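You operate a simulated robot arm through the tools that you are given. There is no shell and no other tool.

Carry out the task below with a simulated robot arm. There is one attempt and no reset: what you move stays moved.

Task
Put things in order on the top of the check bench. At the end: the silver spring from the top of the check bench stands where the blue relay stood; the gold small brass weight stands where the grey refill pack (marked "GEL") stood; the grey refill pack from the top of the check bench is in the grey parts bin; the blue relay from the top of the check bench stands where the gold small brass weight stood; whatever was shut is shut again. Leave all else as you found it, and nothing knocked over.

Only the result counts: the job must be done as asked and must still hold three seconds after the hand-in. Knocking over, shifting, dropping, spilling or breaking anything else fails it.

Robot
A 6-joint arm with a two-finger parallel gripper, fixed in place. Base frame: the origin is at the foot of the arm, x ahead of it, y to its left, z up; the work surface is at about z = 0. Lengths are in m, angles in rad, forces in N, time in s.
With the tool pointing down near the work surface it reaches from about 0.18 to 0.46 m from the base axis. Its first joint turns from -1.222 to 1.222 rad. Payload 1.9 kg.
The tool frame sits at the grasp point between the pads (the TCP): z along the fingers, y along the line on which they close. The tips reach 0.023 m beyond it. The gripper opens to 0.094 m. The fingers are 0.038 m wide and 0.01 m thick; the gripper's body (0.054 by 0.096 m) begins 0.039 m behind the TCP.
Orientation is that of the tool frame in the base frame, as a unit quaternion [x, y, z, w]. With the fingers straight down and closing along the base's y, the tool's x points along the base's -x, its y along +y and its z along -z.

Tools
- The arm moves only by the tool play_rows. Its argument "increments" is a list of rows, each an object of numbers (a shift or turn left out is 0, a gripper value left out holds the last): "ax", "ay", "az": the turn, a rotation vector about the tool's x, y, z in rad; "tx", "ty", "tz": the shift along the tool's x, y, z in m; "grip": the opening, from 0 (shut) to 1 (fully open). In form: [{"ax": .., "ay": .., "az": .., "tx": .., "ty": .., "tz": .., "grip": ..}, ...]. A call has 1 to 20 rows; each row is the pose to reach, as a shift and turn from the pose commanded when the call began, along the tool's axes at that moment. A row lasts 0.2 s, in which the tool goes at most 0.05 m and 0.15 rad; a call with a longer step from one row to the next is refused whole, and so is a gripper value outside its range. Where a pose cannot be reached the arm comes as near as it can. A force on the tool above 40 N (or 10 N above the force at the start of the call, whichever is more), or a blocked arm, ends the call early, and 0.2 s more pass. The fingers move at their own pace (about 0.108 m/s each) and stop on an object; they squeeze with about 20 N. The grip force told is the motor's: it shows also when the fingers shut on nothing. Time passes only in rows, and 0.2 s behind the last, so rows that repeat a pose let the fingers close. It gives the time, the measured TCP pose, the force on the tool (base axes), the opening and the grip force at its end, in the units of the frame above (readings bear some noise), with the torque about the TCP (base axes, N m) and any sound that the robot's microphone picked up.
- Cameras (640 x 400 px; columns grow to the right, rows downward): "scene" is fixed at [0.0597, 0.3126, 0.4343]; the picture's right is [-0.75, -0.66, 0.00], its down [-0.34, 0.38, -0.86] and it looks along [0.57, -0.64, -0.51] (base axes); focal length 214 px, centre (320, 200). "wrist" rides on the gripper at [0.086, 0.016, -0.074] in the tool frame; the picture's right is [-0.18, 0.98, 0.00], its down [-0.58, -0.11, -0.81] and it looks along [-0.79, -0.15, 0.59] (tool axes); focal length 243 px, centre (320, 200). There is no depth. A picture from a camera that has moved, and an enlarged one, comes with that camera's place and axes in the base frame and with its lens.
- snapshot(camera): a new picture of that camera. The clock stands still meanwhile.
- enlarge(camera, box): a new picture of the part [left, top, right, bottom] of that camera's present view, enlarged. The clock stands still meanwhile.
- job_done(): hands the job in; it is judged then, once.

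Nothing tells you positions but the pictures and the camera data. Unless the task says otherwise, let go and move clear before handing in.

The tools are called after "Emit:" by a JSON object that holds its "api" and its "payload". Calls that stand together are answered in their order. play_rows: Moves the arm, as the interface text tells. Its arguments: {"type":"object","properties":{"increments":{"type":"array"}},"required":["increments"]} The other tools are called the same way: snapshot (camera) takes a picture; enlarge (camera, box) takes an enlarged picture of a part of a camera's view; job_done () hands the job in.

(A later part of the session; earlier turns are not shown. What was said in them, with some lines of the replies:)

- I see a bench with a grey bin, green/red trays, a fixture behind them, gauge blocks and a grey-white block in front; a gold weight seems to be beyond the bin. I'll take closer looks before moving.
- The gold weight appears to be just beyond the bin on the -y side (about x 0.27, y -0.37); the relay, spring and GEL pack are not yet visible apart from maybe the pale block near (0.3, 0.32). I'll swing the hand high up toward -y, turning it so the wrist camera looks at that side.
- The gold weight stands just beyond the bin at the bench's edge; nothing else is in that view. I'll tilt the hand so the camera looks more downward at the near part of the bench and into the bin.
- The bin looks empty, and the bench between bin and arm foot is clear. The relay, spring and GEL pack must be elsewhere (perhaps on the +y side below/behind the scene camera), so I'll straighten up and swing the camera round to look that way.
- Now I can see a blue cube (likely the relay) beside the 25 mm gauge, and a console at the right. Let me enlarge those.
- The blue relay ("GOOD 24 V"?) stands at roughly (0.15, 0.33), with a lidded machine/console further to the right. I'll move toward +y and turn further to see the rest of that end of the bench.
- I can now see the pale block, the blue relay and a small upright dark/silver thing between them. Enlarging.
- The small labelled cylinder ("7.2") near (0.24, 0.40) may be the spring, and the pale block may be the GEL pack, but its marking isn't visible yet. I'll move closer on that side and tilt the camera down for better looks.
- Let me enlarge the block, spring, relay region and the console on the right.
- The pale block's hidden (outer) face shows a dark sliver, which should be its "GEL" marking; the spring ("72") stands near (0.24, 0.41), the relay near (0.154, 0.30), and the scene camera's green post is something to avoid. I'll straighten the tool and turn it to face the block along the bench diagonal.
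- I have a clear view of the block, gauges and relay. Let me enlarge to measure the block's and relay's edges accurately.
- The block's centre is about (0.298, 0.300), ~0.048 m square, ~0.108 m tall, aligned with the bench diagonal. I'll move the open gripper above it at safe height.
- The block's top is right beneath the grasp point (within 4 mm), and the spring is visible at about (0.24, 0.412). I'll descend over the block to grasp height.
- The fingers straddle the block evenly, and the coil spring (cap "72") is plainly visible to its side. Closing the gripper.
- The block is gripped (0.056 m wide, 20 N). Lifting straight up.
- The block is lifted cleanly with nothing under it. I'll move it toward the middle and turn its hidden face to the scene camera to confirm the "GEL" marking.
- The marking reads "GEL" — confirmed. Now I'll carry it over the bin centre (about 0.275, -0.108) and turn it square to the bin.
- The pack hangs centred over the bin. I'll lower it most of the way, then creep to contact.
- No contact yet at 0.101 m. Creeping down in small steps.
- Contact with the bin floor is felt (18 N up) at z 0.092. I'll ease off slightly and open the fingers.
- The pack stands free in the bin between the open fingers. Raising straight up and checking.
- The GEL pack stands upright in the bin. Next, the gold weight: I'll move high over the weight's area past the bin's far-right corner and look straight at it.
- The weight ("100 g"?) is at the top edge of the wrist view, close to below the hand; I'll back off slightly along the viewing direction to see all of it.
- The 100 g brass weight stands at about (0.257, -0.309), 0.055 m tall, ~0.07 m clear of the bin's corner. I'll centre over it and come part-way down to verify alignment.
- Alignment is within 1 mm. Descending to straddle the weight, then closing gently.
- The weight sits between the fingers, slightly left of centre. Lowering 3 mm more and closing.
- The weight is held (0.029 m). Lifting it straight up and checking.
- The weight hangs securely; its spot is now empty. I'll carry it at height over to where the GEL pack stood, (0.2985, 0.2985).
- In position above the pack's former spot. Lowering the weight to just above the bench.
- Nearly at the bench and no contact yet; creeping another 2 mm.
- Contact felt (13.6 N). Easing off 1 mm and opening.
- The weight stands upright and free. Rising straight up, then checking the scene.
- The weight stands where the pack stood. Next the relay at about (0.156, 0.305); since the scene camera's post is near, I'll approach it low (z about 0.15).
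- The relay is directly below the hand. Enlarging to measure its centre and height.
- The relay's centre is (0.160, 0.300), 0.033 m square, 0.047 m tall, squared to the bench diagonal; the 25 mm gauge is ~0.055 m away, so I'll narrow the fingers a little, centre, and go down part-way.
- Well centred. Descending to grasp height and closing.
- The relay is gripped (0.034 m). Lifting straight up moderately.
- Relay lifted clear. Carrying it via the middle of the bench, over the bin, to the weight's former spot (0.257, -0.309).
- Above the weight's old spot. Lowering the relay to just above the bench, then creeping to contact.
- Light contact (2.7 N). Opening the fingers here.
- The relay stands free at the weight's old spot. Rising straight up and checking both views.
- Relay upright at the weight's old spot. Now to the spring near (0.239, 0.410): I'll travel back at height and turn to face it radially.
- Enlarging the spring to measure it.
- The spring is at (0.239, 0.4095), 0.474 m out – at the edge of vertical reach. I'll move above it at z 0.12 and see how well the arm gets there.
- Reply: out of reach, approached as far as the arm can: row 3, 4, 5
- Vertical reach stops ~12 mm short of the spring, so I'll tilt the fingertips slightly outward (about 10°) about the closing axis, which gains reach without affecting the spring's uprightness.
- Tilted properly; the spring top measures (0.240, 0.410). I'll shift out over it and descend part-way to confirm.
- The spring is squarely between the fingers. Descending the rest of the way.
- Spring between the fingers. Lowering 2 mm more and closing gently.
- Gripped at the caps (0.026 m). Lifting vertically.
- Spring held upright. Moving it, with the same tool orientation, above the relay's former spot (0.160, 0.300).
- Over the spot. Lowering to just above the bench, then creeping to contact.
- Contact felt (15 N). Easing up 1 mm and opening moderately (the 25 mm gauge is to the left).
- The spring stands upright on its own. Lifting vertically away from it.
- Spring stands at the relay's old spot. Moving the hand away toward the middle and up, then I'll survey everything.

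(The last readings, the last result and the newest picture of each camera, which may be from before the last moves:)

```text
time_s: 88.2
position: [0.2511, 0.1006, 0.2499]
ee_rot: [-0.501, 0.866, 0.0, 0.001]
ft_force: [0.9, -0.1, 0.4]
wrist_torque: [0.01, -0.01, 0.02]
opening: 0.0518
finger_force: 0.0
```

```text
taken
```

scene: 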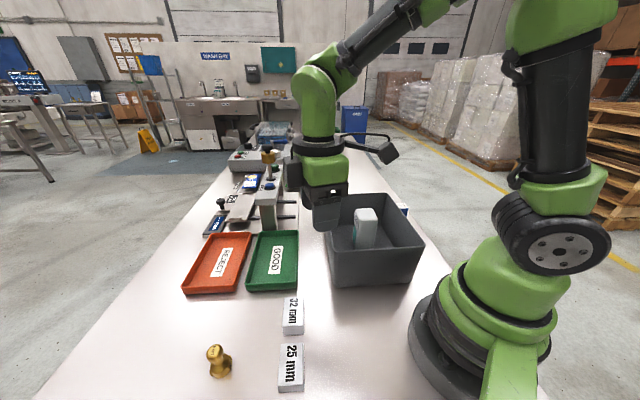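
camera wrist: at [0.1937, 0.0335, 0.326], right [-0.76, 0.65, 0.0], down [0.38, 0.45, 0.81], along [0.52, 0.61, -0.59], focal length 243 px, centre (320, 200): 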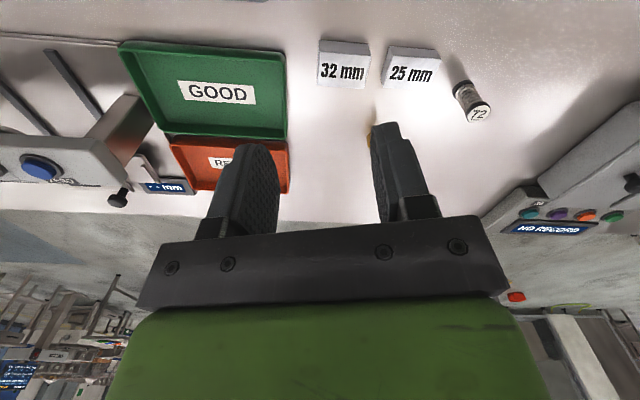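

Everything appears in place: pack in the bin, weight at the pack's spot, spring at the relay's spot (top measures 0.160, 0.301), relay behind the bin corner. One last close look before handing in.

Emit:
{"api": "enlarge", "payload": {"camera": "scene", "box": [300, 170, 460, 300]}}

Emit:
{"api": "enlarge", "payload": {"camera": "scene", "box": [160, 200, 340, 400]}}

Emit:
{"api": "enlarge", "payload": {"camera": "wrist", "box": [300, 20, 540, 170]}}

```text
3.08 times, centred on (380, 235) of scene
camera zoom: at [0.0598, 0.3126, 0.4343], right [-0.75, -0.66, 0.0], down [-0.34, 0.38, -0.86], along [0.57, -0.64, -0.51], focal length 660 px, centre (135, 92)
```

zoom: 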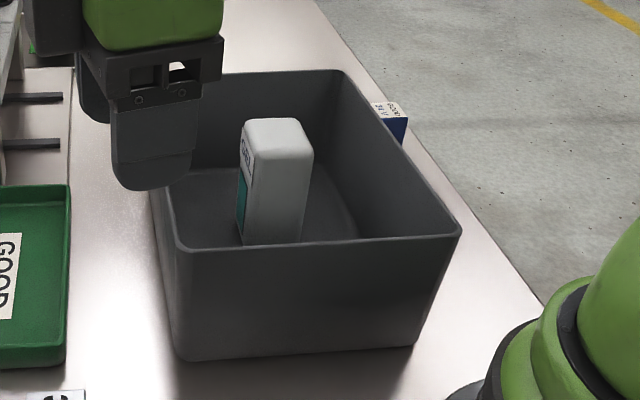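

```text
2.00 times, centred on (250, 300) of scene
camera zoom: at [0.0598, 0.3126, 0.4343], right [-0.75, -0.66, 0.0], down [-0.34, 0.38, -0.86], along [0.57, -0.64, -0.51], focal length 429 px, centre (460, 0)
```

zoom: 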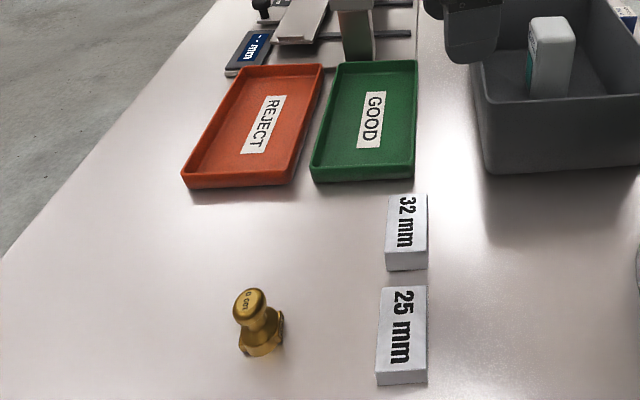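

```text
2.67 times, centred on (420, 95) of wrist
camera zoom: at [0.1937, 0.0335, 0.326], right [-0.76, 0.65, 0.0], down [0.38, 0.45, 0.81], along [0.52, 0.61, -0.59], focal length 647 px, centre (53, 480)
```

zoom: 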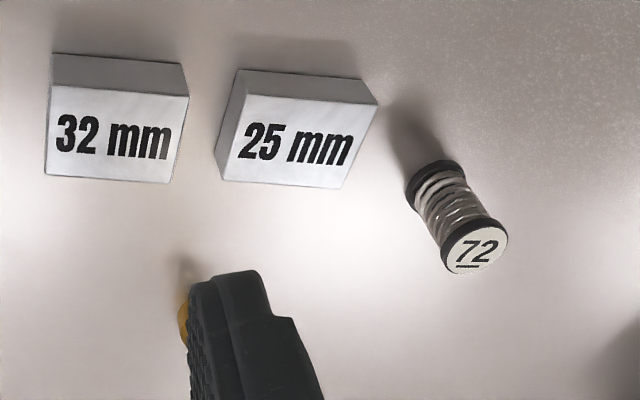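

The pack stands in the bin. The weight, relay and spring stand upright at their assigned spots, the gauges and trays are unmoved, nothing was opened, and the hand is clear. Handing in.

Emit:
{"api": "job_done", "payload": {}}

```text
The job is handed in.
```

The bench is rearranged as you asked and handed in. The tool only confirmed the hand-in, so I don't have the verdict.

| Item | Where it is now |
|---|---|
| Grey refill pack ("GEL") | Standing upright in the grey parts bin; I read the marking before placing it |
| Gold brass weight | Where the GEL pack stood |
| Blue relay | Where the weight stood, by the bin's far corner |
| Silver spring | Where the relay stood |

By my measurements the weight, relay and spring are each within a few millimetres of the original spots. In the last pictures all four items were upright, and the gauge blocks, trays and bin looked unmoved. I opened nothing, so there was nothing to shut again. The gripper was empty and clear of everything when I handed in.
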